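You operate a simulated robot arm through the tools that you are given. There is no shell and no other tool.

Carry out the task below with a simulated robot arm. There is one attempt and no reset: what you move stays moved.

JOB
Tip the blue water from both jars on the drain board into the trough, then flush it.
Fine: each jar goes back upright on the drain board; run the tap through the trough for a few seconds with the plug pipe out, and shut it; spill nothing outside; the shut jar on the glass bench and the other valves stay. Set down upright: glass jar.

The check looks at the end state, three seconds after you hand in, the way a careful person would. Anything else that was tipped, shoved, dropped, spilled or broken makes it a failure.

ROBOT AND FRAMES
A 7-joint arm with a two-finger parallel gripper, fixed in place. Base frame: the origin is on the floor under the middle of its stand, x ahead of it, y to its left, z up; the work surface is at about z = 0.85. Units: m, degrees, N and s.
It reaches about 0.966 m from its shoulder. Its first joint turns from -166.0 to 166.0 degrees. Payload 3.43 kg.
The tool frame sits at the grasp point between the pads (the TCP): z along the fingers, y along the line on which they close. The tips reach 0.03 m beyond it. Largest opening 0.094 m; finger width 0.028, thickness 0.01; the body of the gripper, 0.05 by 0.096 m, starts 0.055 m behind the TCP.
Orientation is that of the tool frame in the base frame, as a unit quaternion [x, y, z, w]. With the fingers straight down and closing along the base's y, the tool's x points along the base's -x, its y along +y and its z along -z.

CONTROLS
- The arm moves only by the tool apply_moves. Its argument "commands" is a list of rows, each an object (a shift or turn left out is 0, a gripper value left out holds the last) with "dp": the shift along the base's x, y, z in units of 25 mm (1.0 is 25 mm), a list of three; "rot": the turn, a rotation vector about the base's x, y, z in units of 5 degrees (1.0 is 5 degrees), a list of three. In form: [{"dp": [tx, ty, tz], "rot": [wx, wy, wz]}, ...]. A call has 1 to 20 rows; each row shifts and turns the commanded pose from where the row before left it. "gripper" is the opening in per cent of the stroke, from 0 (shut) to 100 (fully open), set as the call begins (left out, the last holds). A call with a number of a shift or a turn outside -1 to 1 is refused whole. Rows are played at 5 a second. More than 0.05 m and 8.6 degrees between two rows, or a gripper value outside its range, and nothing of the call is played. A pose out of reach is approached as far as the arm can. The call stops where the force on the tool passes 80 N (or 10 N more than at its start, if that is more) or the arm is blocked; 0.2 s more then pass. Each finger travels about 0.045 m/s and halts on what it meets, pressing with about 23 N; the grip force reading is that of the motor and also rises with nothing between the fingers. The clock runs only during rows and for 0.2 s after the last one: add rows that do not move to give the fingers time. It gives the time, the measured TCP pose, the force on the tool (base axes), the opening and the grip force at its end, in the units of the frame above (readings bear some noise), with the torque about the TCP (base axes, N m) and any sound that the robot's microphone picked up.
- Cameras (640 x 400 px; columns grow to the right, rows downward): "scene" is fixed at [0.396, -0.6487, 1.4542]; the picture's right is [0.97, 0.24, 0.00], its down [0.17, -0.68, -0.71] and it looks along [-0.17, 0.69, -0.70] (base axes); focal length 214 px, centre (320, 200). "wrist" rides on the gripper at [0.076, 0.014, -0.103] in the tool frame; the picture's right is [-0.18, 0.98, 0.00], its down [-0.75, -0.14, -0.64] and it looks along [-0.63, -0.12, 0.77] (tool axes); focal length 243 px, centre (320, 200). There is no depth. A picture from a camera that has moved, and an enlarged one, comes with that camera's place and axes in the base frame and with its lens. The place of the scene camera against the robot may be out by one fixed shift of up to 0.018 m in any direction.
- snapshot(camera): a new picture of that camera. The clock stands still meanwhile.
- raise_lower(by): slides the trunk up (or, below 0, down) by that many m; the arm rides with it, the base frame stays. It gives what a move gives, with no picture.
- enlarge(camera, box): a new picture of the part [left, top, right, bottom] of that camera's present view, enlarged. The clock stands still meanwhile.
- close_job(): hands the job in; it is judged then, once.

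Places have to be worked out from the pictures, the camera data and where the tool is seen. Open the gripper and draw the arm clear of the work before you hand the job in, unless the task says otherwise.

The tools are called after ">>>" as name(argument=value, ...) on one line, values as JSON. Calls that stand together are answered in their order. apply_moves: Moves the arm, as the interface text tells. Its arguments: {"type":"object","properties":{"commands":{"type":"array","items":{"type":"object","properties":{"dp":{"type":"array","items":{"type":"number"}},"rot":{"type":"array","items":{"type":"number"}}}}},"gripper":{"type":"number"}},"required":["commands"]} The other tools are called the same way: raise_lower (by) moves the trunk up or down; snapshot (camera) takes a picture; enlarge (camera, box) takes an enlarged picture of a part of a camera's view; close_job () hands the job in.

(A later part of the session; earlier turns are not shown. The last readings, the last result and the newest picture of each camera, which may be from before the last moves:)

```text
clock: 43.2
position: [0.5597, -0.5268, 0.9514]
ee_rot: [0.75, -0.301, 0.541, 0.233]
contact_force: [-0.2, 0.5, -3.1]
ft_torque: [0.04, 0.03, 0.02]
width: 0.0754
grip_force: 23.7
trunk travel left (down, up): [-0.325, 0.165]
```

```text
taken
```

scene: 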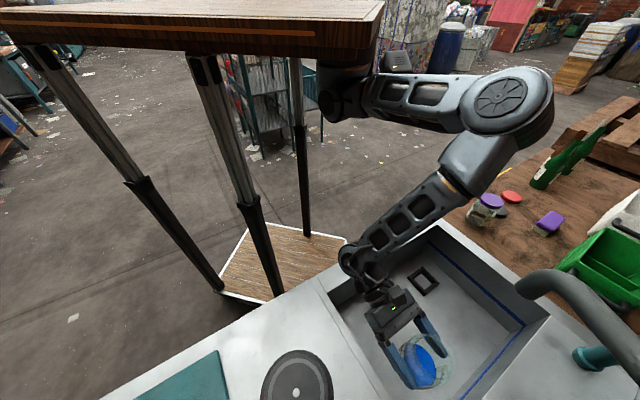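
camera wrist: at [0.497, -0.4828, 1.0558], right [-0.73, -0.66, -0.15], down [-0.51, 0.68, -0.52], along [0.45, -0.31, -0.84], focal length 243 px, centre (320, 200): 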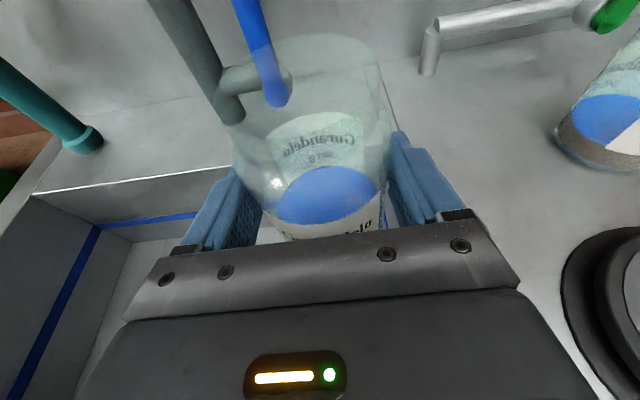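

The jar is upright over the trough's near edge, water calm, elbow high (~1.29 m) and clear. I'll carry on to the pouring spot.

>>> apply_moves(commands=[{"dp": [0.087, 0.28, 0.012]}, {"dp": [0.124, 0.4, 0.017]}, {"dp": [0.124, 0.4, 0.017]}, {"dp": [0.124, 0.4, 0.017]}, {"dp": [0.124, 0.4, 0.017]}, {"dp": [0.124, 0.4, 0.017]}, {"dp": [0.124, 0.4, 0.017]}, {"dp": [0.124, 0.4, 0.017]}, {"dp": [0.124, 0.4, 0.017]}, {"dp": [0.124, 0.4, 0.017]}, {"dp": [0.124, 0.4, 0.017]}, {"dp": [0.124, 0.4, 0.017]}, {"dp": [0.124, 0.4, 0.017]}, {"dp": [0.124, 0.4, 0.017]}, {"dp": [0.124, 0.4, 0.017]}, {"dp": [0.124, 0.4, 0.017]}, {"dp": [0.124, 0.4, 0.017]}, {"dp": [0.124, 0.4, 0.017]}, {"dp": [0.124, 0.4, 0.017]}, {"dp": [0.087, 0.28, 0.012]}])

>>> snapshot(camera="wrist")

>>> snapshot(camera="scene")

```text
clock: 47.4
position: [0.5422, -0.3865, 1.0145]
ee_rot: [0.756, -0.302, 0.535, 0.228]
contact_force: [-0.9, 0.6, -2.5]
ft_torque: [0.02, 0.03, 0.03]
width: 0.0755
grip_force: 23.1
out of reach, approached as far as the arm can: row 4, 5, 6, 7, 8, 9, 10, 11, 12, 13, 14, 15, 16, 17, 18, 19, 20
trunk travel left (down, up): [-0.325, 0.165]
```

```text
taken
camera wrist: at [0.4818, -0.3441, 1.1198], right [-0.73, -0.66, -0.15], down [-0.52, 0.69, -0.51], along [0.44, -0.29, -0.85], focal length 243 px, centre (320, 200)
```

wrist: 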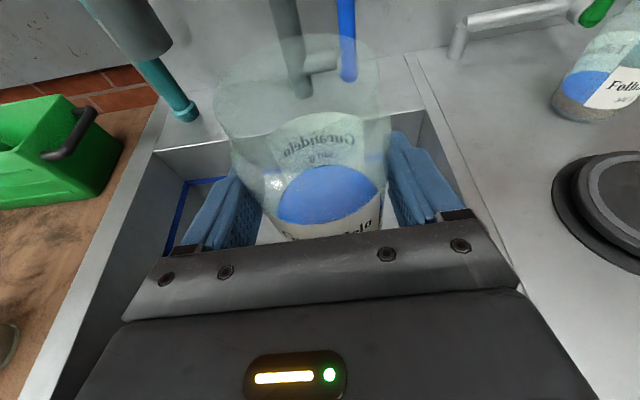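

```text
taken
```

scene: 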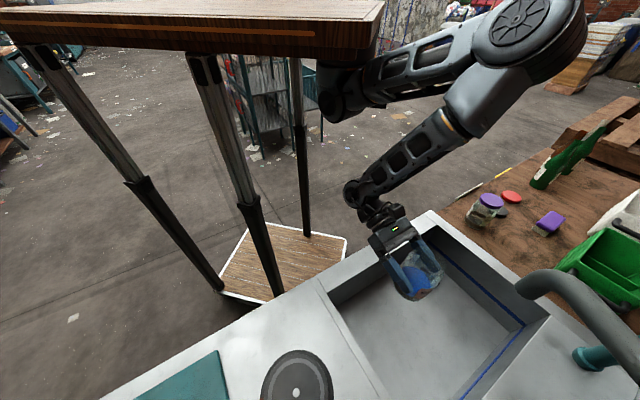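

The arm hit a limit short of the target (now u≈0.11, d≈0.66, z≈1.01, jar still upright). Lowering the trunk should ease that wrist limit, so I'll lower it a little and see where the tool settles.

>>> raise_lower(by=-0.06)

>>> apply_moves(commands=[{}, {}])

```text
clock: 48.4
position: [0.5443, -0.3849, 0.9545]
ee_rot: [0.756, -0.3, 0.535, 0.228]
contact_force: [0.3, -0.9, -2.8]
ft_torque: [-0.01, 0.05, -0.04]
width: 0.0753
grip_force: 22.9
trunk travel left (down, up): [-0.265, 0.225]
```

```text
clock: 49.0
position: [0.544, -0.3867, 0.954]
ee_rot: [0.756, -0.3, 0.535, 0.229]
contact_force: [0.0, 0.2, -4.1]
ft_torque: [0.01, 0.0, -0.01]
width: 0.0751
grip_force: 23.2
trunk travel left (down, up): [-0.265, 0.225]
```

The tool rode down 60 mm with the jar still level. I'll nudge the commanded pose up in case it still lags below, and watch the measured response.

>>> apply_moves(commands=[{"dp": [0, 0, 0.5]}, {"dp": [0, 0, 0.5]}, {"dp": [0, 0, 0.5]}, {"dp": [0, 0, 0.5]}, {}])

```text
clock: 50.2
position: [0.5448, -0.3976, 0.9881]
ee_rot: [0.764, -0.302, 0.523, 0.227]
contact_force: [0.8, 0.1, -2.5]
ft_torque: [0.01, 0.04, 0.01]
width: 0.0752
grip_force: 23.9
out of reach, approached as far as the arm can: row 1, 2, 3
trunk travel left (down, up): [-0.265, 0.225]
```

I'll idle a moment to see whether this has settled.

>>> apply_moves(commands=[{}, {}, {}])

>>> snapshot(camera="scene")

```text
clock: 51.0
position: [0.5459, -0.398, 0.9892]
ee_rot: [0.764, -0.299, 0.523, 0.229]
contact_force: [-0.4, -0.2, -2.6]
ft_torque: [0.01, 0.02, 0.03]
width: 0.0757
grip_force: 22.3
trunk travel left (down, up): [-0.265, 0.225]
```

```text
taken
```

scene: 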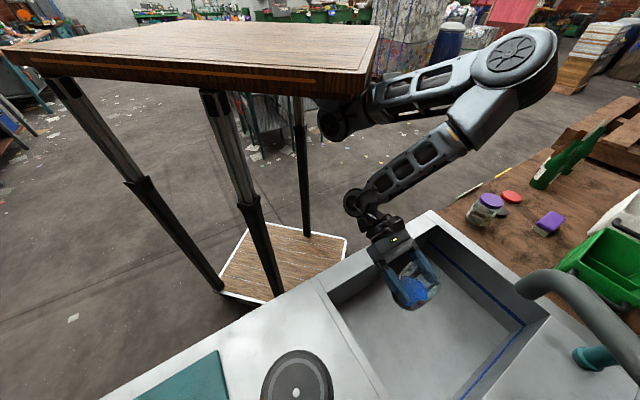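

The arm sits at u≈0.105, d≈0.667, z≈0.99 with the jar level within a few degrees. The limit may be the roll joint, so I'll roll +15° in the pouring direction (safe with the low water level) and see whether position freedom returns.

>>> apply_moves(commands=[{"rot": [0.33, -0.33, -0.16]}, {"rot": [0.6, -0.6, -0.3]}, {"rot": [0.6, -0.6, -0.3]}, {"rot": [0.6, -0.6, -0.3]}, {}])

>>> snapshot(camera="wrist")

```text
clock: 52.2
position: [0.5447, -0.3988, 0.9892]
ee_rot: [0.715, -0.405, 0.548, 0.156]
contact_force: [-0.1, 0.4, -2.4]
ft_torque: [0.03, 0.05, 0.02]
width: 0.0752
grip_force: 22.3
trunk travel left (down, up): [-0.265, 0.225]
```

```text
taken
camera wrist: at [0.4706, -0.37, 1.0906], right [-0.75, -0.54, -0.38], down [-0.37, 0.82, -0.43], along [0.55, -0.18, -0.82], focal length 243 px, centre (320, 200)
```

wrist: 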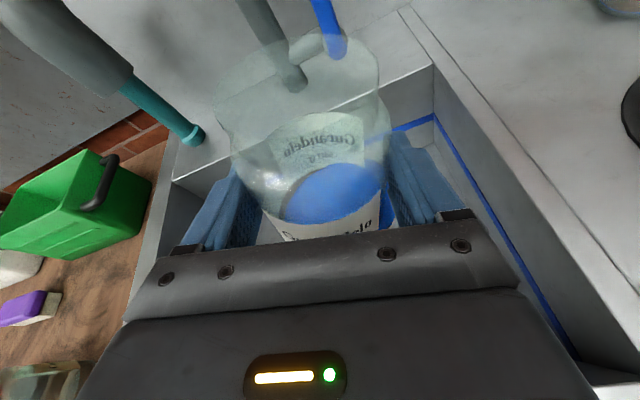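

The roll was followed exactly with no reach warning, and the water is well inside. I'll now try to shift +u by 50 mm at slightly lower height.

>>> apply_moves(commands=[{"dp": [0.15, 0.15, -0.1]}, {"dp": [0.28, 0.28, -0.15]}, {"dp": [0.28, 0.28, -0.15]}, {"dp": [0.28, 0.28, -0.15]}, {"dp": [0.28, 0.28, -0.15]}, {}])

```text
clock: 53.6
position: [0.5556, -0.3915, 0.9813]
ee_rot: [0.716, -0.404, 0.548, 0.155]
contact_force: [-0.2, 0.2, -2.7]
ft_torque: [0.03, 0.01, 0.0]
width: 0.0753
grip_force: 23.4
out of reach, approached as far as the arm can: row 1, 3, 4, 5
trunk travel left (down, up): [-0.265, 0.225]
```

The arm gains only ~10 mm. The likely cause is the elbow being fully folded (wrist too close to the shoulder), so raising the trunk and reaching downwards should help. I'll raise by 0.12 m.

>>> raise_lower(by=0.12)

>>> apply_moves(commands=[{"dp": [0, 0, -0.3]}, {"dp": [0, 0, -0.5]}, {"dp": [0, 0, -0.5]}, {"dp": [0, 0, -0.5]}, {"dp": [0, 0, -0.5]}, {"dp": [0, 0, -0.5]}, {"dp": [0, 0, -0.5]}, {"dp": [0, 0, -0.5]}, {}])

>>> snapshot(camera="scene")

```text
clock: 55.1
position: [0.5568, -0.3911, 1.1023]
ee_rot: [0.716, -0.403, 0.549, 0.156]
contact_force: [-0.7, -1.1, -3.3]
ft_torque: [0.03, 0.05, -0.01]
width: 0.0754
grip_force: 23.1
trunk travel left (down, up): [-0.385, 0.105]
```

```text
clock: 57.1
position: [0.5358, -0.4132, 1.0421]
ee_rot: [0.704, -0.401, 0.567, 0.15]
contact_force: [0.5, -0.8, -3.0]
ft_torque: [0.02, 0.05, -0.01]
width: 0.0752
grip_force: 22.5
out of reach, approached as far as the arm can: row 3, 4, 5, 6, 7, 8
trunk travel left (down, up): [-0.385, 0.105]
```

```text
taken
```

scene: 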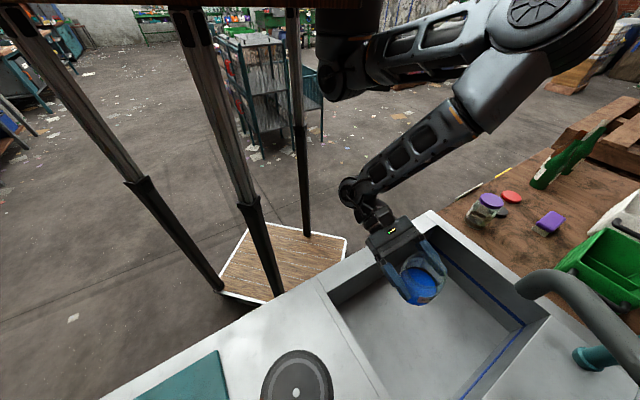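

Lowering is also limited (z≈1.04). From the geometry, the forearm-twist joint looks to be at its limit because the tool points at -45° while the elbow is out on that same side. Turning the tool's azimuth towards +x should free it, so I'll yaw +35° slowly about the vertical with the jar held as is.

>>> apply_moves(commands=[{"rot": [0, 0, 0.4]}, {"rot": [0, 0, 0.6]}, {"rot": [0, 0, 0.6]}, {"rot": [0, 0, 0.6]}, {"rot": [0, 0, 0.6]}, {"rot": [0, 0, 0.6]}, {"rot": [0, 0, 0.6]}, {"rot": [0, 0, 0.6]}, {"rot": [0, 0, 0.6]}, {"rot": [0, 0, 0.6]}, {"rot": [0, 0, 0.6]}, {"rot": [0, 0, 0.6]}, {}])

>>> snapshot(camera="wrist")

>>> snapshot(camera="scene")

```text
clock: 59.9
position: [0.5374, -0.4117, 1.0432]
ee_rot: [0.79, -0.172, 0.587, -0.025]
contact_force: [-1.1, -0.9, -3.8]
ft_torque: [-0.18, 0.12, -0.06]
width: 0.0748
grip_force: 23.4
trunk travel left (down, up): [-0.385, 0.105]
```

```text
taken
camera wrist: at [0.4552, -0.432, 1.142], right [-0.28, -0.87, -0.41], down [-0.76, 0.46, -0.46], along [0.59, 0.18, -0.79], focal length 243 px, centre (320, 200)
```

wrist: 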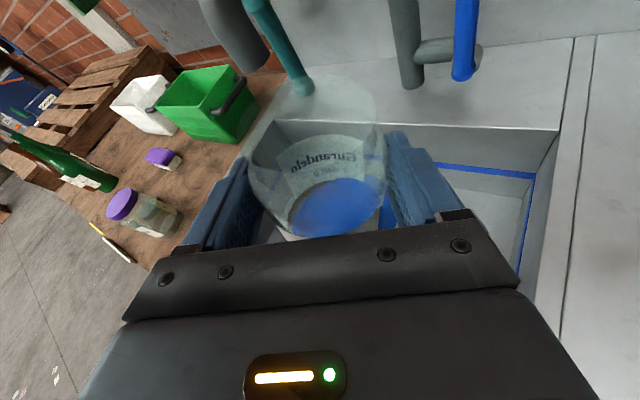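

```text
taken
```

scene: 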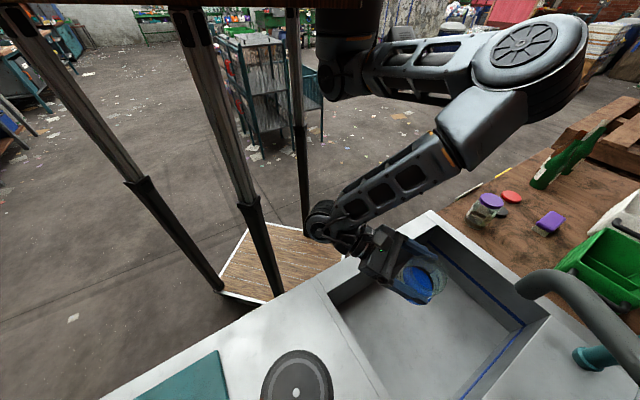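

The yaw was followed fully, with no limit warnings, and the jar is steady. I'll now lower ~70 mm while shifting ~55 mm further along +u into the trough.

>>> apply_moves(commands=[{"dp": [0.1, 0.1, -0.2]}, {"dp": [0.2, 0.2, -0.35]}, {"dp": [0.2, 0.2, -0.35]}, {"dp": [0.2, 0.2, -0.35]}, {"dp": [0.2, 0.2, -0.35]}, {"dp": [0.2, 0.2, -0.35]}, {"dp": [0.2, 0.2, -0.35]}, {"dp": [0.2, 0.2, -0.35]}, {"dp": [0.2, 0.2, -0.3]}, {}])

>>> snapshot(camera="scene")

```text
clock: 62.1
position: [0.5786, -0.3708, 0.9694]
ee_rot: [0.791, -0.172, 0.587, -0.025]
contact_force: [-0.7, -0.6, -2.6]
ft_torque: [-0.03, 0.03, 0.03]
width: 0.0753
grip_force: 22.9
trunk travel left (down, up): [-0.385, 0.105]
```

```text
taken
```

scene: 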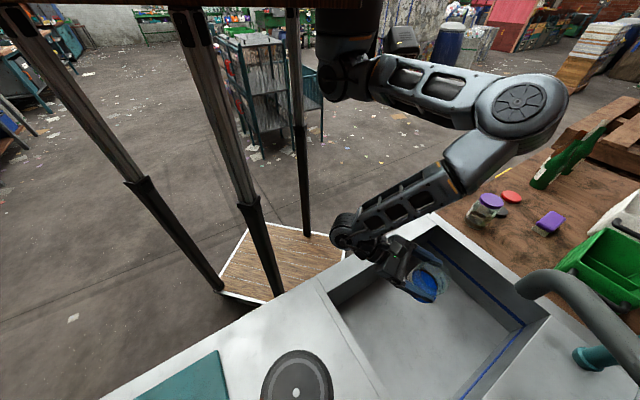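

Tool at u≈0.147, d≈0.671, z≈0.97, well inside the trough and tracking exactly. I'll start the pour by rolling about the tool axis, 60° more at 15°/s while sinking 20 mm.

>>> apply_moves(commands=[{"dp": [0, 0, -0.05], "rot": [0.562, -0.097, -0.184]}, {"dp": [0, 0, -0.05], "rot": [0.562, -0.097, -0.184]}, {"dp": [0, 0, -0.05], "rot": [0.562, -0.097, -0.184]}, {"dp": [0, 0, -0.05], "rot": [0.562, -0.097, -0.184]}, {"dp": [0, 0, -0.05], "rot": [0.562, -0.097, -0.184]}, {"dp": [0, 0, -0.05], "rot": [0.562, -0.097, -0.184]}, {"dp": [0, 0, -0.05], "rot": [0.562, -0.097, -0.184]}, {"dp": [0, 0, -0.05], "rot": [0.562, -0.097, -0.184]}, {"dp": [0, 0, -0.05], "rot": [0.562, -0.097, -0.184]}, {"dp": [0, 0, -0.05], "rot": [0.562, -0.097, -0.184]}, {"dp": [0, 0, -0.05], "rot": [0.562, -0.097, -0.184]}, {"dp": [0, 0, -0.05], "rot": [0.562, -0.097, -0.184]}, {"dp": [0, 0, -0.05], "rot": [0.562, -0.097, -0.184]}, {"dp": [0, 0, -0.05], "rot": [0.562, -0.097, -0.184]}, {"dp": [0, 0, -0.05], "rot": [0.562, -0.097, -0.184]}, {"dp": [0, 0, -0.05], "rot": [0.562, -0.097, -0.184]}])

>>> snapshot(camera="scene")

>>> snapshot(camera="wrist")

```text
clock: 65.5
position: [0.5779, -0.3691, 0.9488]
ee_rot: [0.653, -0.478, 0.525, -0.262]
contact_force: [-0.4, 0.1, -1.8]
ft_torque: [-0.13, 0.08, -0.02]
width: 0.0751
grip_force: 23.1
trunk travel left (down, up): [-0.385, 0.105]
```

```text
taken
```

scene: 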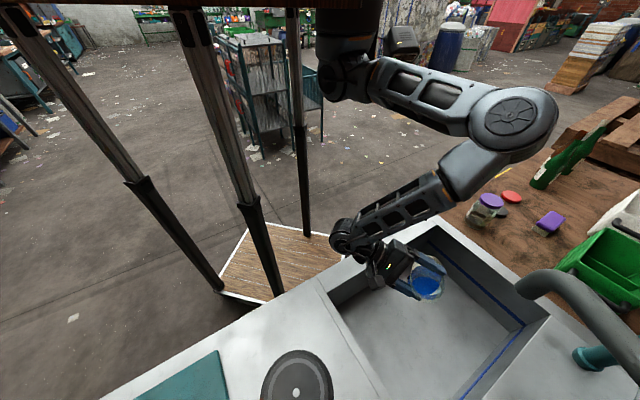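

```text
taken
camera wrist: at [0.4755, -0.4277, 1.0029], right [-0.34, -0.23, -0.91], down [-0.54, 0.84, -0.01], along [0.77, 0.49, -0.41], focal length 243 px, centre (320, 200)
```

wrist: 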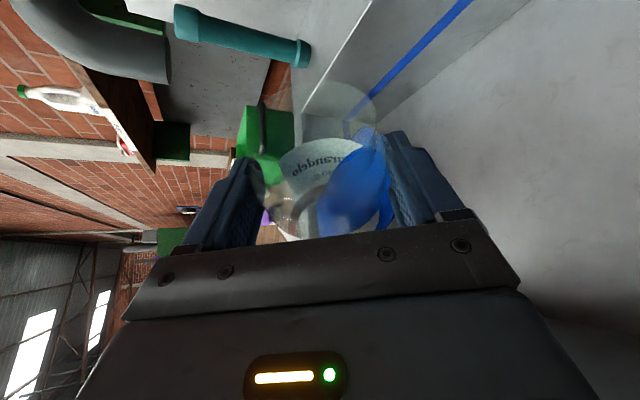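

The tilt is ~60° with the water reaching the rim region, everything over the trough. I'll continue rolling another 60° at the same rate.

>>> apply_moves(commands=[{"rot": [0.562, -0.097, -0.184]}, {"rot": [0.562, -0.097, -0.184]}, {"rot": [0.562, -0.097, -0.184]}, {"rot": [0.562, -0.097, -0.184]}, {"rot": [0.562, -0.097, -0.184]}, {"rot": [0.562, -0.097, -0.184]}, {"rot": [0.562, -0.097, -0.184]}, {"rot": [0.562, -0.097, -0.184]}, {"rot": [0.562, -0.097, -0.184]}, {"rot": [0.562, -0.097, -0.184]}, {"rot": [0.562, -0.097, -0.184]}, {"rot": [0.562, -0.097, -0.184]}, {"rot": [0.562, -0.097, -0.184]}, {"rot": [0.562, -0.097, -0.184]}, {"rot": [0.562, -0.097, -0.184]}, {"rot": [0.562, -0.097, -0.184]}, {"rot": [0.562, -0.097, -0.184]}, {"rot": [0.562, -0.097, -0.184]}, {"rot": [0.562, -0.097, -0.184]}, {"rot": [0.562, -0.097, -0.184]}])

>>> snapshot(camera="scene")

>>> snapshot(camera="wrist")

```text
clock: 69.7
position: [0.5788, -0.37, 0.951]
ee_rot: [-0.328, 0.74, -0.324, 0.49]
contact_force: [0.0, -0.6, -2.1]
ft_torque: [-0.07, 0.05, 0.01]
width: 0.0752
grip_force: 23.2
trunk travel left (down, up): [-0.385, 0.105]
```

```text
taken
```

scene: 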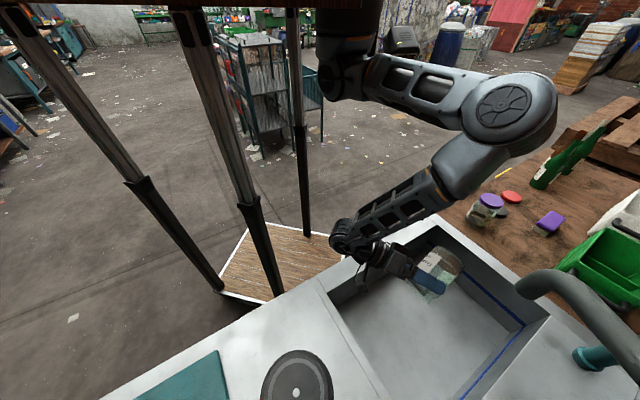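

```text
taken
camera wrist: at [0.4559, -0.4068, 0.9312], right [-0.11, 0.71, -0.69], down [-0.35, 0.62, 0.7], along [0.93, 0.32, 0.18], focal length 243 px, centre (320, 200)
```

wrist: 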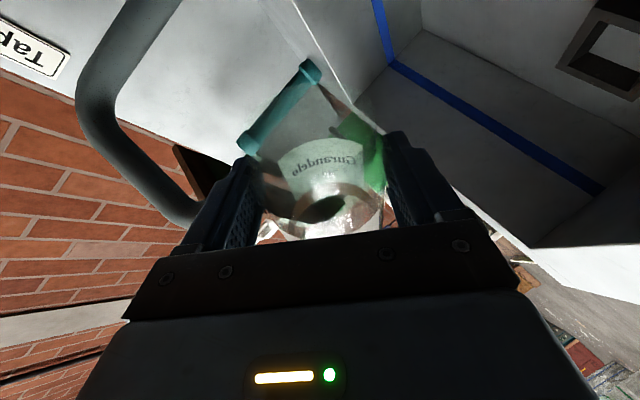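

The jar looks empty now (no blue seen). I'll zoom in to confirm, and to check the trough floor and counter for drops.

>>> enlarge(camera="scene", box=[330, 210, 530, 335])

>>> enlarge(camera="wrist", box=[220, 60, 440, 250])

```text
3.20 times, centred on (430, 272) of scene
camera zoom: at [0.396, -0.6487, 1.4542], right [0.97, 0.24, 0.0], down [0.17, -0.68, -0.71], along [-0.17, 0.69, -0.7], focal length 686 px, centre (-32, -32)
```

zoom: 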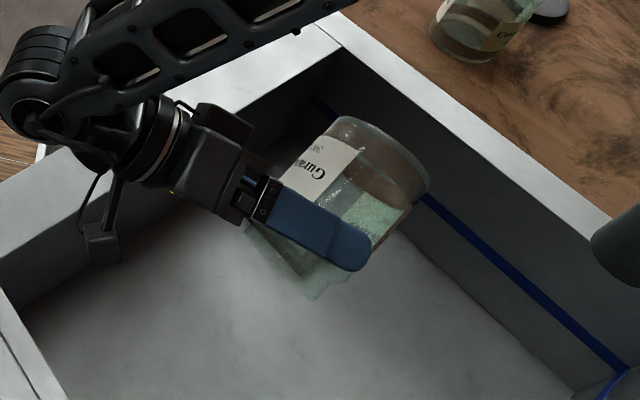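

```text
2.11 times, centred on (330, 155) of wrist
camera zoom: at [0.4559, -0.4068, 0.9312], right [-0.11, 0.71, -0.69], down [-0.35, 0.62, 0.7], along [0.93, 0.32, 0.18], focal length 511 px, centre (299, 295)
```

zoom: 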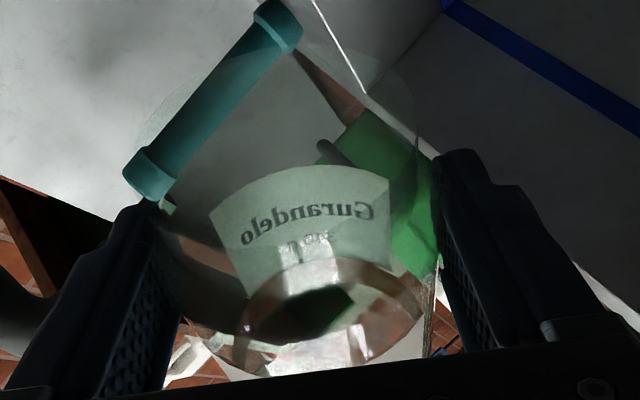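

The jar is clearly empty and the trough floor shows nothing left standing. I'll tip another 15° and hold for the last drips.

>>> apply_moves(commands=[{"rot": [0.562, -0.097, -0.184]}, {"rot": [0.562, -0.097, -0.184]}, {"rot": [0.562, -0.097, -0.184]}, {"rot": [0.562, -0.097, -0.184]}, {"rot": [0.562, -0.097, -0.184]}, {}, {}, {}, {}, {}])

>>> snapshot(camera="wrist")

```text
clock: 71.9
position: [0.579, -0.3701, 0.9497]
ee_rot: [-0.229, 0.775, -0.258, 0.529]
contact_force: [0.0, 0.2, -2.9]
ft_torque: [-0.04, 0.03, -0.01]
width: 0.075
grip_force: 23.2
trunk travel left (down, up): [-0.385, 0.105]
```

```text
taken
camera wrist: at [0.4546, -0.3908, 0.9184], right [-0.02, 0.87, -0.5], down [-0.34, 0.47, 0.82], along [0.94, 0.19, 0.28], focal length 243 px, centre (320, 200)
```

wrist: 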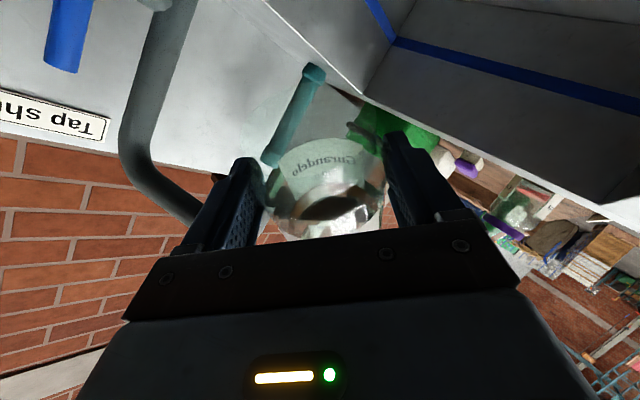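

Jar empty and dry-looking. I'll roll it back upright (139° in reverse) over the trough.

>>> apply_moves(commands=[{"rot": [-0.936, 0.16, 0.31]}, {"rot": [-0.936, 0.16, 0.31]}, {"rot": [-0.936, 0.16, 0.31]}, {"rot": [-0.936, 0.16, 0.31]}, {"rot": [-0.936, 0.16, 0.31]}, {"rot": [-0.936, 0.16, 0.31]}, {"rot": [-0.936, 0.16, 0.31]}, {"rot": [-0.936, 0.16, 0.31]}, {"rot": [-0.936, 0.16, 0.31]}, {"rot": [-0.936, 0.16, 0.31]}, {"rot": [-0.936, 0.16, 0.31]}, {"rot": [-0.936, 0.16, 0.31]}, {"rot": [-0.936, 0.16, 0.31]}, {"rot": [-0.936, 0.16, 0.31]}, {"rot": [-0.936, 0.16, 0.31]}, {"rot": [-0.936, 0.16, 0.31]}, {"rot": [-0.936, 0.16, 0.31]}, {"rot": [-0.936, 0.16, 0.31]}, {"rot": [-0.936, 0.16, 0.31]}, {"rot": [-0.936, 0.16, 0.31]}])

>>> apply_moves(commands=[{"rot": [-0.936, 0.16, 0.31]}, {"rot": [-0.936, 0.16, 0.31]}, {"rot": [-0.936, 0.16, 0.31]}, {"rot": [-0.936, 0.16, 0.31]}, {"rot": [-0.936, 0.16, 0.31]}, {"rot": [-0.936, 0.16, 0.31]}, {"rot": [-0.936, 0.16, 0.31]}, {"rot": [-0.73, 0.124, 0.24]}, {}])

>>> snapshot(camera="wrist")

```text
clock: 76.1
position: [0.5797, -0.37, 0.949]
ee_rot: [0.743, -0.324, 0.568, -0.142]
contact_force: [0.6, -0.1, -2.2]
ft_torque: [-0.07, 0.03, 0.01]
width: 0.0749
grip_force: 22.5
trunk travel left (down, up): [-0.385, 0.105]
```

```text
clock: 78.1
position: [0.5789, -0.3702, 0.9506]
ee_rot: [0.809, -0.06, 0.582, 0.057]
contact_force: [-0.4, 0.4, -3.3]
ft_torque: [0.0, 0.02, 0.0]
width: 0.075
grip_force: 23.0
trunk travel left (down, up): [-0.385, 0.105]
```

```text
taken
camera wrist: at [0.5033, -0.3703, 1.055], right [-0.22, -0.96, -0.15], down [-0.81, 0.27, -0.52], along [0.54, 0.01, -0.84], focal length 243 px, centre (320, 200)
```

wrist: 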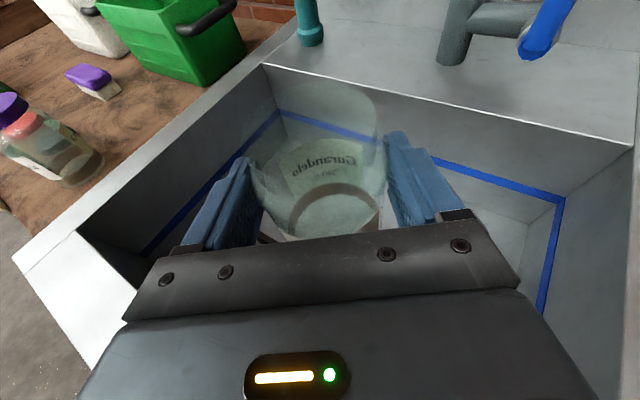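

The jar is upright to within ~1.4°, empty, and trough walls are clear. I'll raise it slightly, bring the trunk back to its earlier height, then retrace towards the drain board while yawing back to -45°.

>>> apply_moves(commands=[{"dp": [0, 0, 0.6]}, {"dp": [0, 0, 0.6]}, {"dp": [0, 0, 0.6]}, {"dp": [0, 0, 0.6]}])

>>> raise_lower(by=-0.06)

>>> apply_moves(commands=[{"dp": [-0.22, -0.498, 0], "rot": [0, 0, -0.7]}, {"dp": [-0.22, -0.498, 0], "rot": [0, 0, -0.7]}, {"dp": [-0.22, -0.498, 0], "rot": [0, 0, -0.7]}, {"dp": [-0.22, -0.498, 0], "rot": [0, 0, -0.7]}, {"dp": [-0.22, -0.498, 0], "rot": [0, 0, -0.7]}, {"dp": [-0.22, -0.498, 0], "rot": [0, 0, -0.7]}, {"dp": [-0.22, -0.498, 0], "rot": [0, 0, -0.7]}, {"dp": [-0.22, -0.498, 0], "rot": [0, 0, -0.7]}, {"dp": [-0.22, -0.498, 0], "rot": [0, 0, -0.7]}, {"dp": [-0.22, -0.498, 0], "rot": [0, 0, -0.7]}, {}])

>>> snapshot(camera="wrist")

>>> snapshot(camera="scene")

```text
clock: 79.1
position: [0.5789, -0.3693, 1.0103]
ee_rot: [0.808, -0.06, 0.584, 0.056]
contact_force: [-0.9, -1.0, -2.5]
ft_torque: [0.01, 0.01, 0.02]
width: 0.0749
grip_force: 22.1
trunk travel left (down, up): [-0.385, 0.105]
```

```text
clock: 80.1
position: [0.5791, -0.3703, 0.9505]
ee_rot: [0.808, -0.06, 0.583, 0.056]
contact_force: [0.4, 0.3, -1.9]
ft_torque: [0.04, 0.02, -0.01]
width: 0.0749
grip_force: 23.2
trunk travel left (down, up): [-0.325, 0.165]
```

```text
clock: 82.5
position: [0.5233, -0.4928, 0.9502]
ee_rot: [0.752, -0.301, 0.539, 0.23]
contact_force: [0.6, -1.1, -1.2]
ft_torque: [0.04, 0.02, 0.0]
width: 0.0753
grip_force: 22.9
trunk travel left (down, up): [-0.325, 0.165]
```

```text
taken
camera wrist: at [0.4609, -0.4511, 1.0552], right [-0.73, -0.66, -0.15], down [-0.51, 0.69, -0.52], along [0.45, -0.3, -0.84], focal length 243 px, centre (320, 200)
```

wrist: 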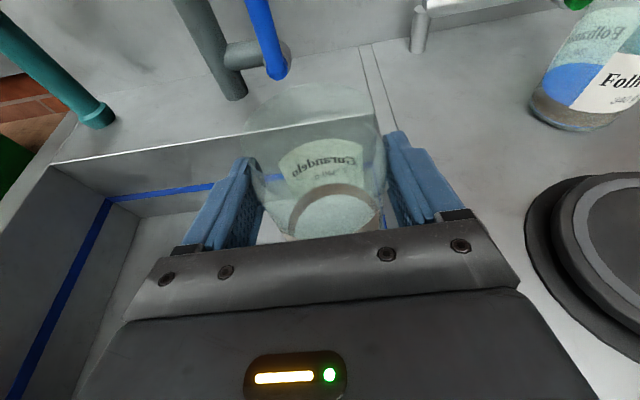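

```text
taken
```

scene: 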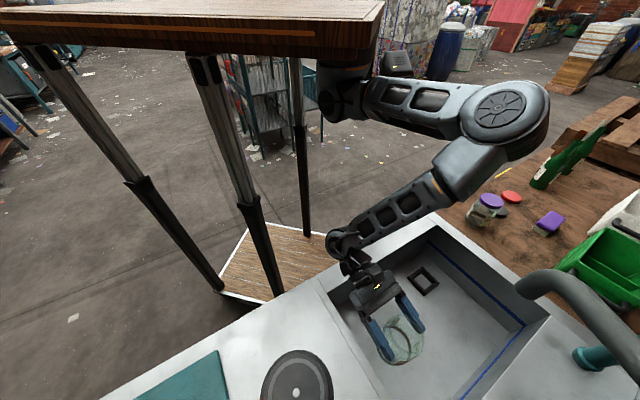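

The orientation matches the original grasp, trunk back at 0, jar empty and level. I'll carry it back above its original spot.

>>> apply_moves(commands=[{"dp": [-0.027, -0.529, 0]}, {"dp": [-0.027, -0.529, 0]}, {"dp": [-0.027, -0.529, 0]}, {"dp": [-0.027, -0.529, 0]}, {"dp": [-0.027, -0.529, 0]}, {"dp": [-0.027, -0.529, 0]}, {"dp": [-0.027, -0.529, 0]}, {"dp": [-0.027, -0.529, 0]}, {"dp": [-0.027, -0.529, 0]}, {"dp": [-0.027, -0.529, 0]}, {"dp": [-0.027, -0.529, 0]}, {"dp": [-0.027, -0.529, 0]}, {"dp": [-0.027, -0.529, 0]}, {"dp": [-0.027, -0.529, 0]}, {}])

>>> snapshot(camera="wrist")

```text
clock: 85.7
position: [0.5148, -0.6781, 0.9502]
ee_rot: [0.753, -0.3, 0.539, 0.228]
contact_force: [0.3, 0.6, -2.0]
ft_torque: [0.0, 0.01, 0.0]
width: 0.075
grip_force: 22.8
trunk travel left (down, up): [-0.325, 0.165]
```

```text
taken
camera wrist: at [0.4519, -0.6351, 1.0546], right [-0.73, -0.66, -0.15], down [-0.51, 0.69, -0.52], along [0.45, -0.3, -0.84], focal length 243 px, centre (320, 200)
```

wrist: 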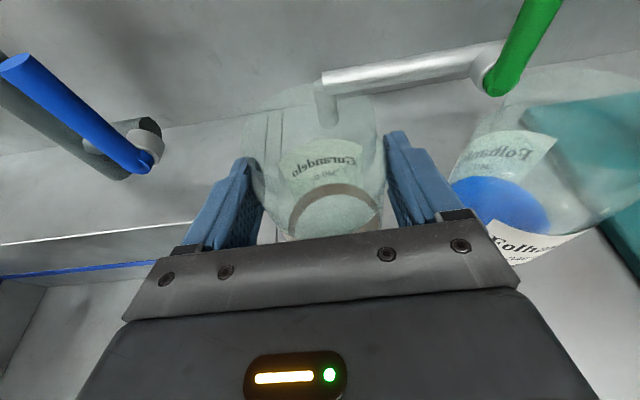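

Comparing with the picture just after lifting, the jar's rim and label sit ~2.5 cm lower between the fingers, so it has slid down in the grip and its base may be only ~1 cm above the board. I'll zoom in, then lower in small steps watching the force.

>>> enlarge(camera="wrist", box=[200, 60, 440, 250])

>>> apply_moves(commands=[{"dp": [0, 0, -0.15]}, {}])

```text
2.11 times, centred on (320, 155) of wrist
camera zoom: at [0.4519, -0.6351, 1.0546], right [-0.73, -0.66, -0.15], down [-0.51, 0.69, -0.52], along [0.45, -0.3, -0.84], focal length 511 px, centre (320, 295)
```

zoom: 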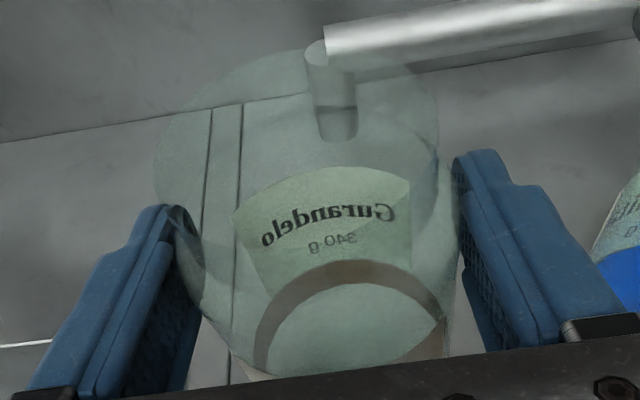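

```text
clock: 86.3
position: [0.5152, -0.6769, 0.9458]
ee_rot: [0.753, -0.301, 0.539, 0.23]
contact_force: [0.3, 0.3, -2.0]
ft_torque: [0.04, 0.01, 0.01]
width: 0.0751
grip_force: 23.4
trunk travel left (down, up): [-0.325, 0.165]
```

No contact yet at z=0.946. I'll keep lowering by about 4 mm at a time.

>>> apply_moves(commands=[{"dp": [0, 0, -0.08]}, {"dp": [0, 0, -0.08]}, {}])

```text
clock: 87.1
position: [0.5147, -0.6779, 0.9415]
ee_rot: [0.752, -0.302, 0.539, 0.23]
contact_force: [-0.5, 0.2, -2.0]
ft_torque: [0.05, 0.02, 0.0]
width: 0.075
grip_force: 22.9
trunk travel left (down, up): [-0.325, 0.165]
```

Still free (load -2 N, z=0.9415). Another 4 mm.

>>> apply_moves(commands=[{"dp": [0, 0, -0.08]}, {"dp": [0, 0, -0.08]}, {}])

```text
clock: 87.9
position: [0.5145, -0.6789, 0.9389]
ee_rot: [0.752, -0.3, 0.54, 0.229]
contact_force: [0.3, 1.1, 5.9]
ft_torque: [0.08, -0.34, 0.06]
width: 0.0751
grip_force: 23.0
trunk travel left (down, up): [-0.325, 0.165]
```

Contact at z≈0.939 (+5.9 N): the base rests on the board. I'll open the fingers gently to release it.

>>> apply_moves(commands=[{}, {}, {}], gripper=86)

>>> snapshot(camera="wrist")

```text
clock: 88.7
position: [0.5125, -0.6777, 0.9388]
ee_rot: [0.752, -0.301, 0.539, 0.229]
contact_force: [-0.1, -0.3, 0.2]
ft_torque: [0.0, -0.02, -0.01]
width: 0.0806
grip_force: 0.0
trunk travel left (down, up): [-0.325, 0.165]
```

```text
taken
camera wrist: at [0.451, -0.6349, 1.0429], right [-0.73, -0.66, -0.15], down [-0.51, 0.69, -0.52], along [0.45, -0.3, -0.84], focal length 243 px, centre (320, 200)
```

wrist: 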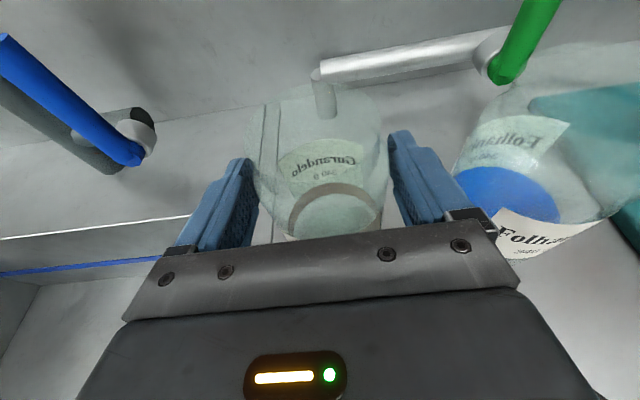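

The jar stands free of the fingers. I'll open fully and back straight out along the tool axis.

>>> apply_moves(commands=[{}, {}, {"dp": [-0.405, 0.405, 0.14]}, {"dp": [-0.405, 0.405, 0.14]}, {"dp": [-0.405, 0.405, 0.14]}, {"dp": [-0.405, 0.405, 0.14]}, {"dp": [-0.405, 0.405, 0.14]}, {"dp": [-0.405, 0.405, 0.14]}, {"dp": [-0.405, 0.405, 0.14]}, {"dp": [-0.405, 0.405, 0.14]}, {}], gripper=100)

>>> snapshot(camera="wrist")

>>> enlarge(camera="wrist", box=[240, 0, 540, 190])

```text
clock: 91.1
position: [0.4334, -0.5955, 0.9647]
ee_rot: [0.752, -0.301, 0.539, 0.229]
contact_force: [0.1, 0.5, 0.8]
ft_torque: [-0.01, 0.01, 0.01]
width: 0.094
grip_force: 0.1
trunk travel left (down, up): [-0.325, 0.165]
```

```text
taken
camera wrist: at [0.3704, -0.5539, 1.0703], right [-0.73, -0.66, -0.15], down [-0.51, 0.69, -0.52], along [0.45, -0.3, -0.84], focal length 243 px, centre (320, 200)
```

wrist: 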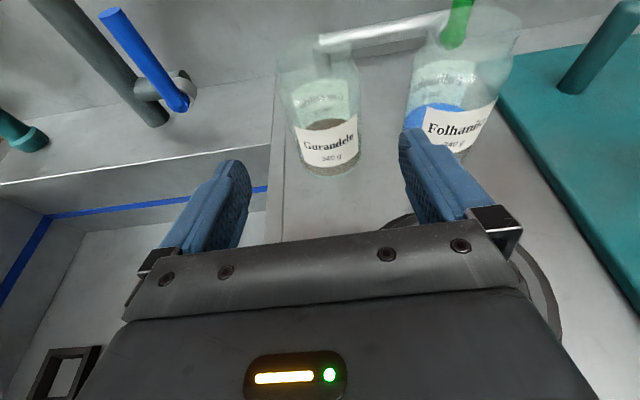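

```text
2.11 times, centred on (390, 95) of wrist
camera zoom: at [0.3704, -0.5539, 1.0703], right [-0.73, -0.66, -0.15], down [-0.51, 0.69, -0.52], along [0.45, -0.3, -0.84], focal length 511 px, centre (173, 421)
```

zoom: 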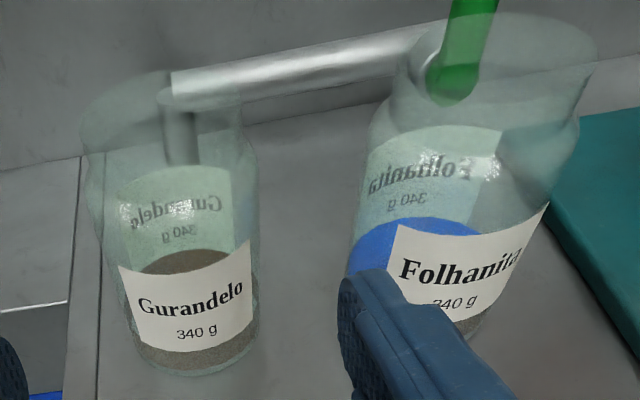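

Jar 2 stands upright and empty on the board. Next is jar 1 (Folhanita): I'll slide over in front of it at the same stand-off, well clear of both jars.

>>> apply_moves(commands=[{"dp": [-0.2, 0.2, 0.1]}, {"dp": [-0.5, -0.5, 0]}, {"dp": [-0.5, -0.5, 0]}, {"dp": [-0.5, -0.5, 0]}, {"dp": [-0.5, -0.5, 0]}, {"dp": [-0.5, -0.5, 0]}, {"dp": [-0.5, -0.5, 0]}, {"dp": [-0.25, -0.25, 0]}, {}])

>>> snapshot(camera="wrist")

>>> snapshot(camera="scene")

```text
clock: 93.1
position: [0.3449, -0.6737, 0.9694]
ee_rot: [0.753, -0.3, 0.539, 0.228]
contact_force: [1.0, -0.4, -0.8]
ft_torque: [0.01, -0.02, 0.02]
width: 0.0941
grip_force: 0.1
trunk travel left (down, up): [-0.325, 0.165]
```

```text
taken
camera wrist: at [0.283, -0.631, 1.0735], right [-0.73, -0.66, -0.15], down [-0.51, 0.69, -0.52], along [0.45, -0.3, -0.84], focal length 243 px, centre (320, 200)
```

wrist: 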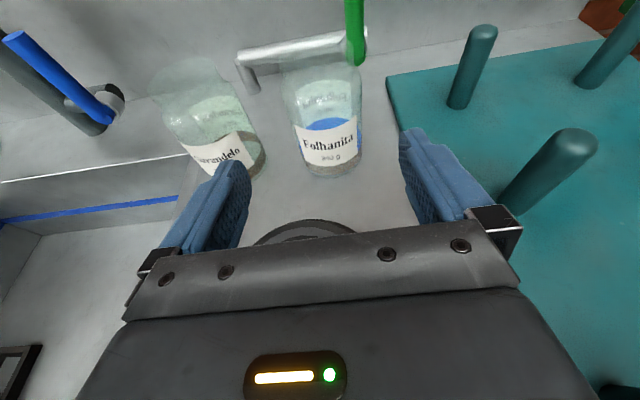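

```text
taken
```

scene: 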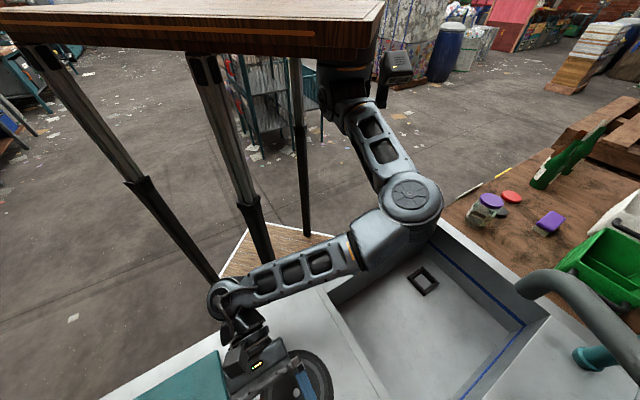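

Jar 1 is ahead, slightly left of the tool line. I'll zoom in to measure it.

>>> enlarge(camera="wrist", box=[220, 20, 440, 200])

```text
2.22 times, centred on (330, 110) of wrist
camera zoom: at [0.283, -0.631, 1.0735], right [-0.73, -0.66, -0.15], down [-0.51, 0.69, -0.52], along [0.45, -0.3, -0.84], focal length 539 px, centre (298, 400)
```

zoom: 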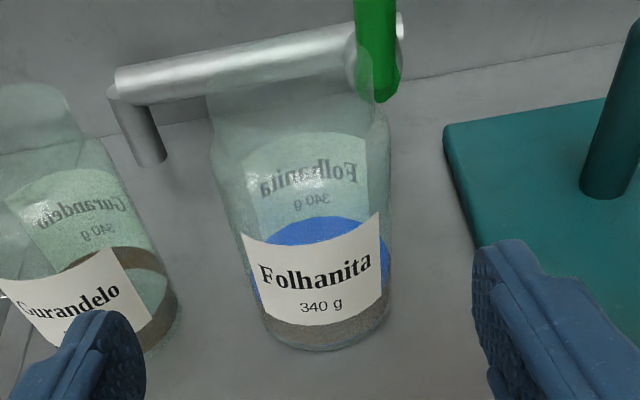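

Jar 1 comes out near u≈-0.236, d≈0.857. I'll line up and advance 50 mm along the tool axis, then re-measure.

>>> apply_moves(commands=[{"dp": [-0.1, -0.1, -0.48]}, {"dp": [0.47, -0.47, -0.21]}, {"dp": [0.47, -0.47, -0.21]}, {"dp": [0.47, -0.47, -0.21]}, {}])

>>> enlarge(camera="wrist", box=[180, 20, 460, 220])

```text
clock: 94.3
position: [0.379, -0.7139, 0.9401]
ee_rot: [0.753, -0.301, 0.539, 0.228]
contact_force: [0.9, 0.5, 0.3]
ft_torque: [0.01, 0.02, -0.02]
width: 0.0937
grip_force: 0.1
trunk travel left (down, up): [-0.325, 0.165]
```

```text
2.00 times, centred on (320, 120) of wrist
camera zoom: at [0.3165, -0.6707, 1.0452], right [-0.73, -0.66, -0.16], down [-0.51, 0.69, -0.52], along [0.45, -0.3, -0.84], focal length 485 px, centre (320, 360)
```

zoom: 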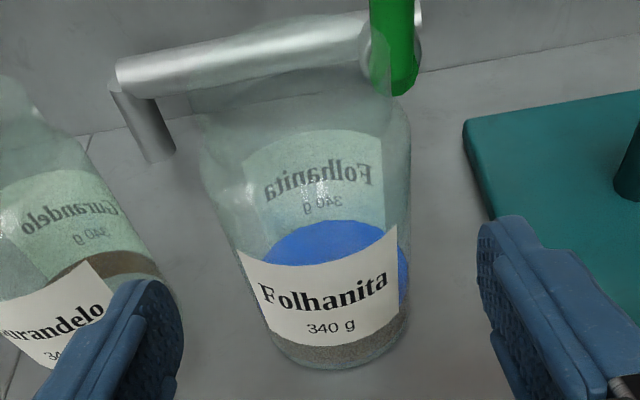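

Re-measured centre u≈-0.237, d≈0.858; the tool line (u=-0.2368) is centred, with ~2 cm between the left finger and the emptied jar. I'll advance the remaining 80 mm in two parts.

>>> apply_moves(commands=[{"dp": [0.452, -0.452, -0.208]}, {"dp": [0.452, -0.452, -0.208]}, {"dp": [0.452, -0.452, -0.208]}, {}])

>>> snapshot(camera="wrist")

```text
clock: 95.3
position: [0.4124, -0.7455, 0.9267]
ee_rot: [0.753, -0.301, 0.539, 0.229]
contact_force: [0.0, -0.5, 0.5]
ft_torque: [-0.04, -0.06, -0.02]
width: 0.0942
grip_force: 0.2
trunk travel left (down, up): [-0.325, 0.165]
```

```text
taken
camera wrist: at [0.3506, -0.7033, 1.0305], right [-0.73, -0.66, -0.15], down [-0.51, 0.69, -0.52], along [0.45, -0.3, -0.84], focal length 243 px, centre (320, 200)
```

wrist: 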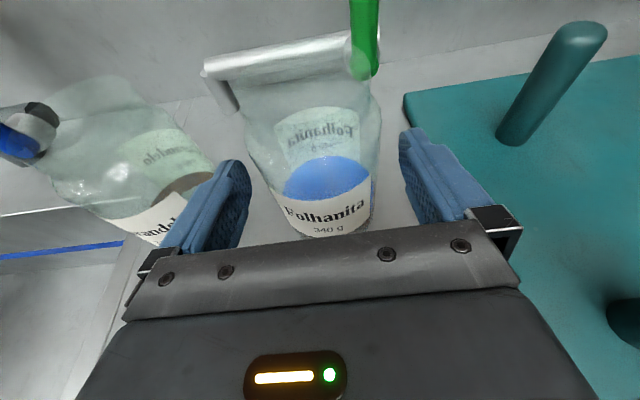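

Fingers straddle the jar evenly (centre u≈-0.236, d≈0.855). I'll go the last 33 mm and then close.

>>> apply_moves(commands=[{"dp": [0.31, -0.315, -0.16]}, {"dp": [0.31, -0.315, -0.16]}, {"dp": [0.31, -0.315, -0.16]}, {}])

>>> snapshot(camera="wrist")

```text
clock: 96.3
position: [0.4372, -0.7675, 0.9129]
ee_rot: [0.753, -0.3, 0.539, 0.228]
contact_force: [0.2, 0.3, 0.1]
ft_torque: [-0.01, -0.02, 0.02]
width: 0.0942
grip_force: 0.0
trunk travel left (down, up): [-0.325, 0.165]
```

```text
taken
camera wrist: at [0.3743, -0.7263, 1.0182], right [-0.73, -0.66, -0.15], down [-0.51, 0.69, -0.52], along [0.45, -0.3, -0.84], focal length 243 px, centre (320, 200)
```

wrist: 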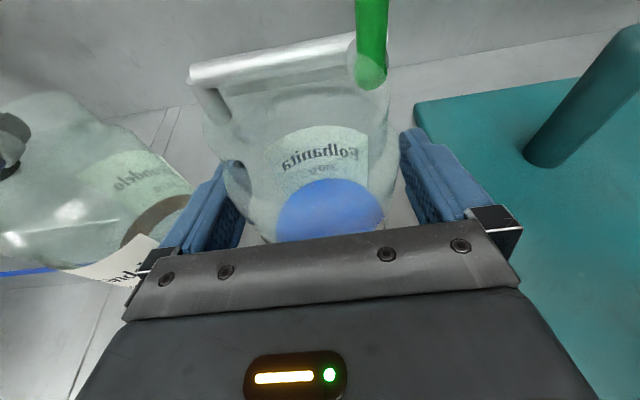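

The tool is in place, 2 mm off centre; I'll correct that and close on the jar.

>>> apply_moves(commands=[{"dp": [-0.06, -0.06, 0]}, {}])

>>> apply_moves(commands=[{}, {}, {}, {}, {}], gripper=40)

>>> snapshot(camera="wrist")

```text
clock: 96.9
position: [0.4358, -0.7704, 0.9136]
ee_rot: [0.753, -0.301, 0.538, 0.229]
contact_force: [0.2, -0.6, -0.5]
ft_torque: [0.0, 0.0, 0.03]
width: 0.0942
grip_force: 0.0
trunk travel left (down, up): [-0.325, 0.165]
```

```text
clock: 98.1
position: [0.4346, -0.7718, 0.9128]
ee_rot: [0.753, -0.3, 0.539, 0.228]
contact_force: [0.9, 1.4, -0.3]
ft_torque: [0.13, -0.09, 0.0]
width: 0.0801
grip_force: 23.2
trunk travel left (down, up): [-0.325, 0.165]
```

```text
taken
camera wrist: at [0.3726, -0.7278, 1.0183], right [-0.73, -0.66, -0.15], down [-0.51, 0.69, -0.52], along [0.45, -0.3, -0.84], focal length 243 px, centre (320, 200)
```

wrist: 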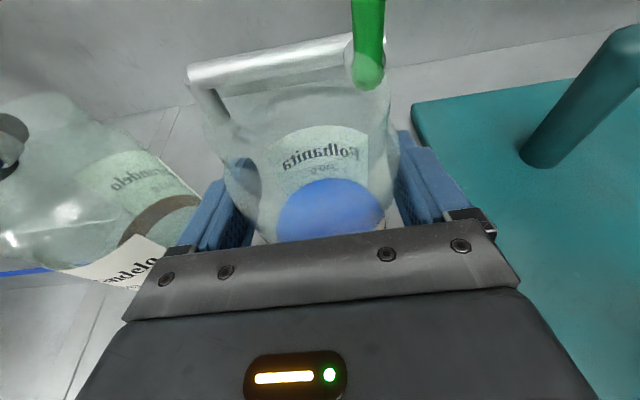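

Jar 1 is gripped (0.080 m wide, 23 N). I'll lift it gently and check the load.

>>> apply_moves(commands=[{"dp": [0, 0, 0.15]}, {"dp": [0, 0, 0.2]}, {"dp": [0, 0, 0.25]}, {"dp": [0, 0, 0.3]}, {"dp": [0, 0, 0.3]}, {"dp": [0, 0, 0.3]}, {"dp": [0, 0, 0.2]}, {}])

>>> snapshot(camera="wrist")

```text
clock: 99.9
position: [0.4358, -0.7709, 0.9557]
ee_rot: [0.753, -0.301, 0.539, 0.228]
contact_force: [0.0, 0.3, -3.7]
ft_torque: [0.0, -0.03, 0.04]
width: 0.0798
grip_force: 22.7
trunk travel left (down, up): [-0.325, 0.165]
```

```text
taken
camera wrist: at [0.3728, -0.7276, 1.0604], right [-0.73, -0.66, -0.15], down [-0.51, 0.69, -0.52], along [0.45, -0.3, -0.84], focal length 243 px, centre (320, 200)
```

wrist: 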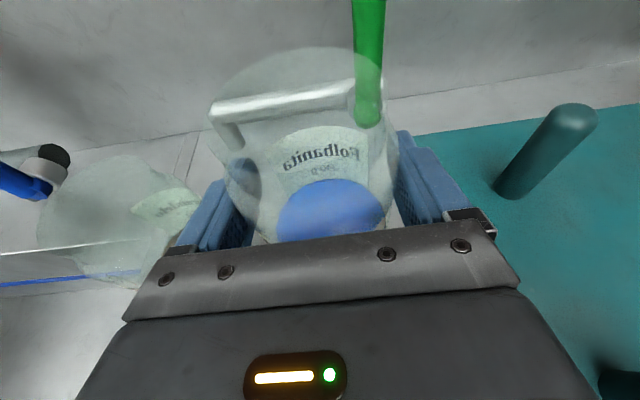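

Lifted cleanly (−3.7 N, jar level, well above the board). I'll draw it back towards the robot to d≈0.70, rising slightly, before moving sideways past jar 2.

>>> apply_moves(commands=[{"dp": [-0.15, 0.15, 0.05]}, {"dp": [-0.25, 0.25, 0.08]}, {"dp": [-0.35, 0.35, 0.1]}, {"dp": [-0.35, 0.35, 0.1]}, {"dp": [-0.35, 0.35, 0.1]}, {"dp": [-0.35, 0.35, 0.1]}, {"dp": [-0.35, 0.35, 0.1]}, {"dp": [-0.35, 0.35, 0.1]}, {"dp": [-0.35, 0.35, 0.1]}, {"dp": [-0.35, 0.35, 0.1]}, {"dp": [-0.35, 0.35, 0.1]}, {"dp": [-0.35, 0.35, 0.1]}, {"dp": [-0.25, 0.25, 0.05]}, {"dp": [-0.15, 0.15, 0]}])

>>> snapshot(camera="wrist")

>>> snapshot(camera="scene")

```text
clock: 102.9
position: [0.326, -0.6611, 0.9853]
ee_rot: [0.752, -0.301, 0.54, 0.229]
contact_force: [-0.4, 0.5, -2.1]
ft_torque: [-0.04, -0.06, 0.0]
width: 0.0801
grip_force: 23.0
trunk travel left (down, up): [-0.325, 0.165]
```

```text
taken
camera wrist: at [0.2639, -0.6188, 1.0905], right [-0.73, -0.66, -0.16], down [-0.51, 0.69, -0.52], along [0.45, -0.3, -0.84], focal length 243 px, centre (320, 200)
```

wrist: 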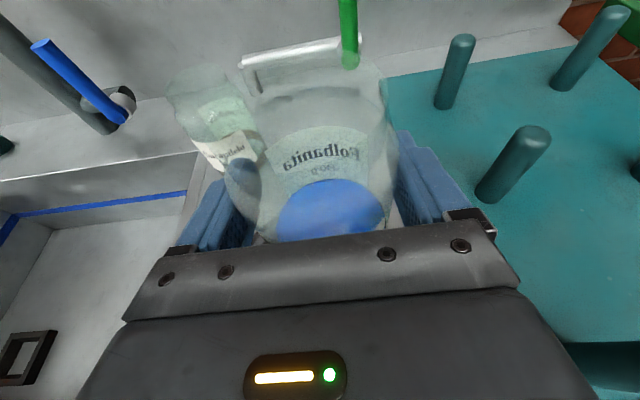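

```text
taken
```

scene: 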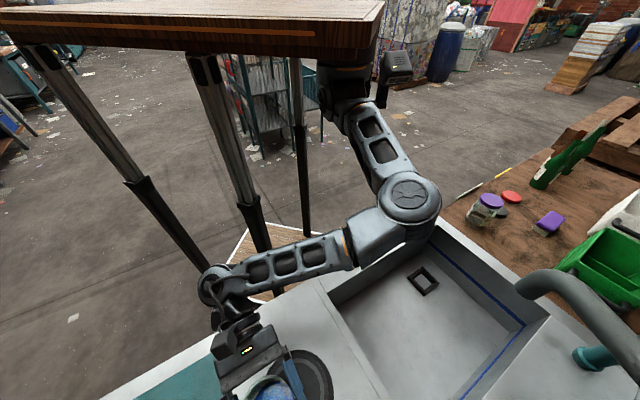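

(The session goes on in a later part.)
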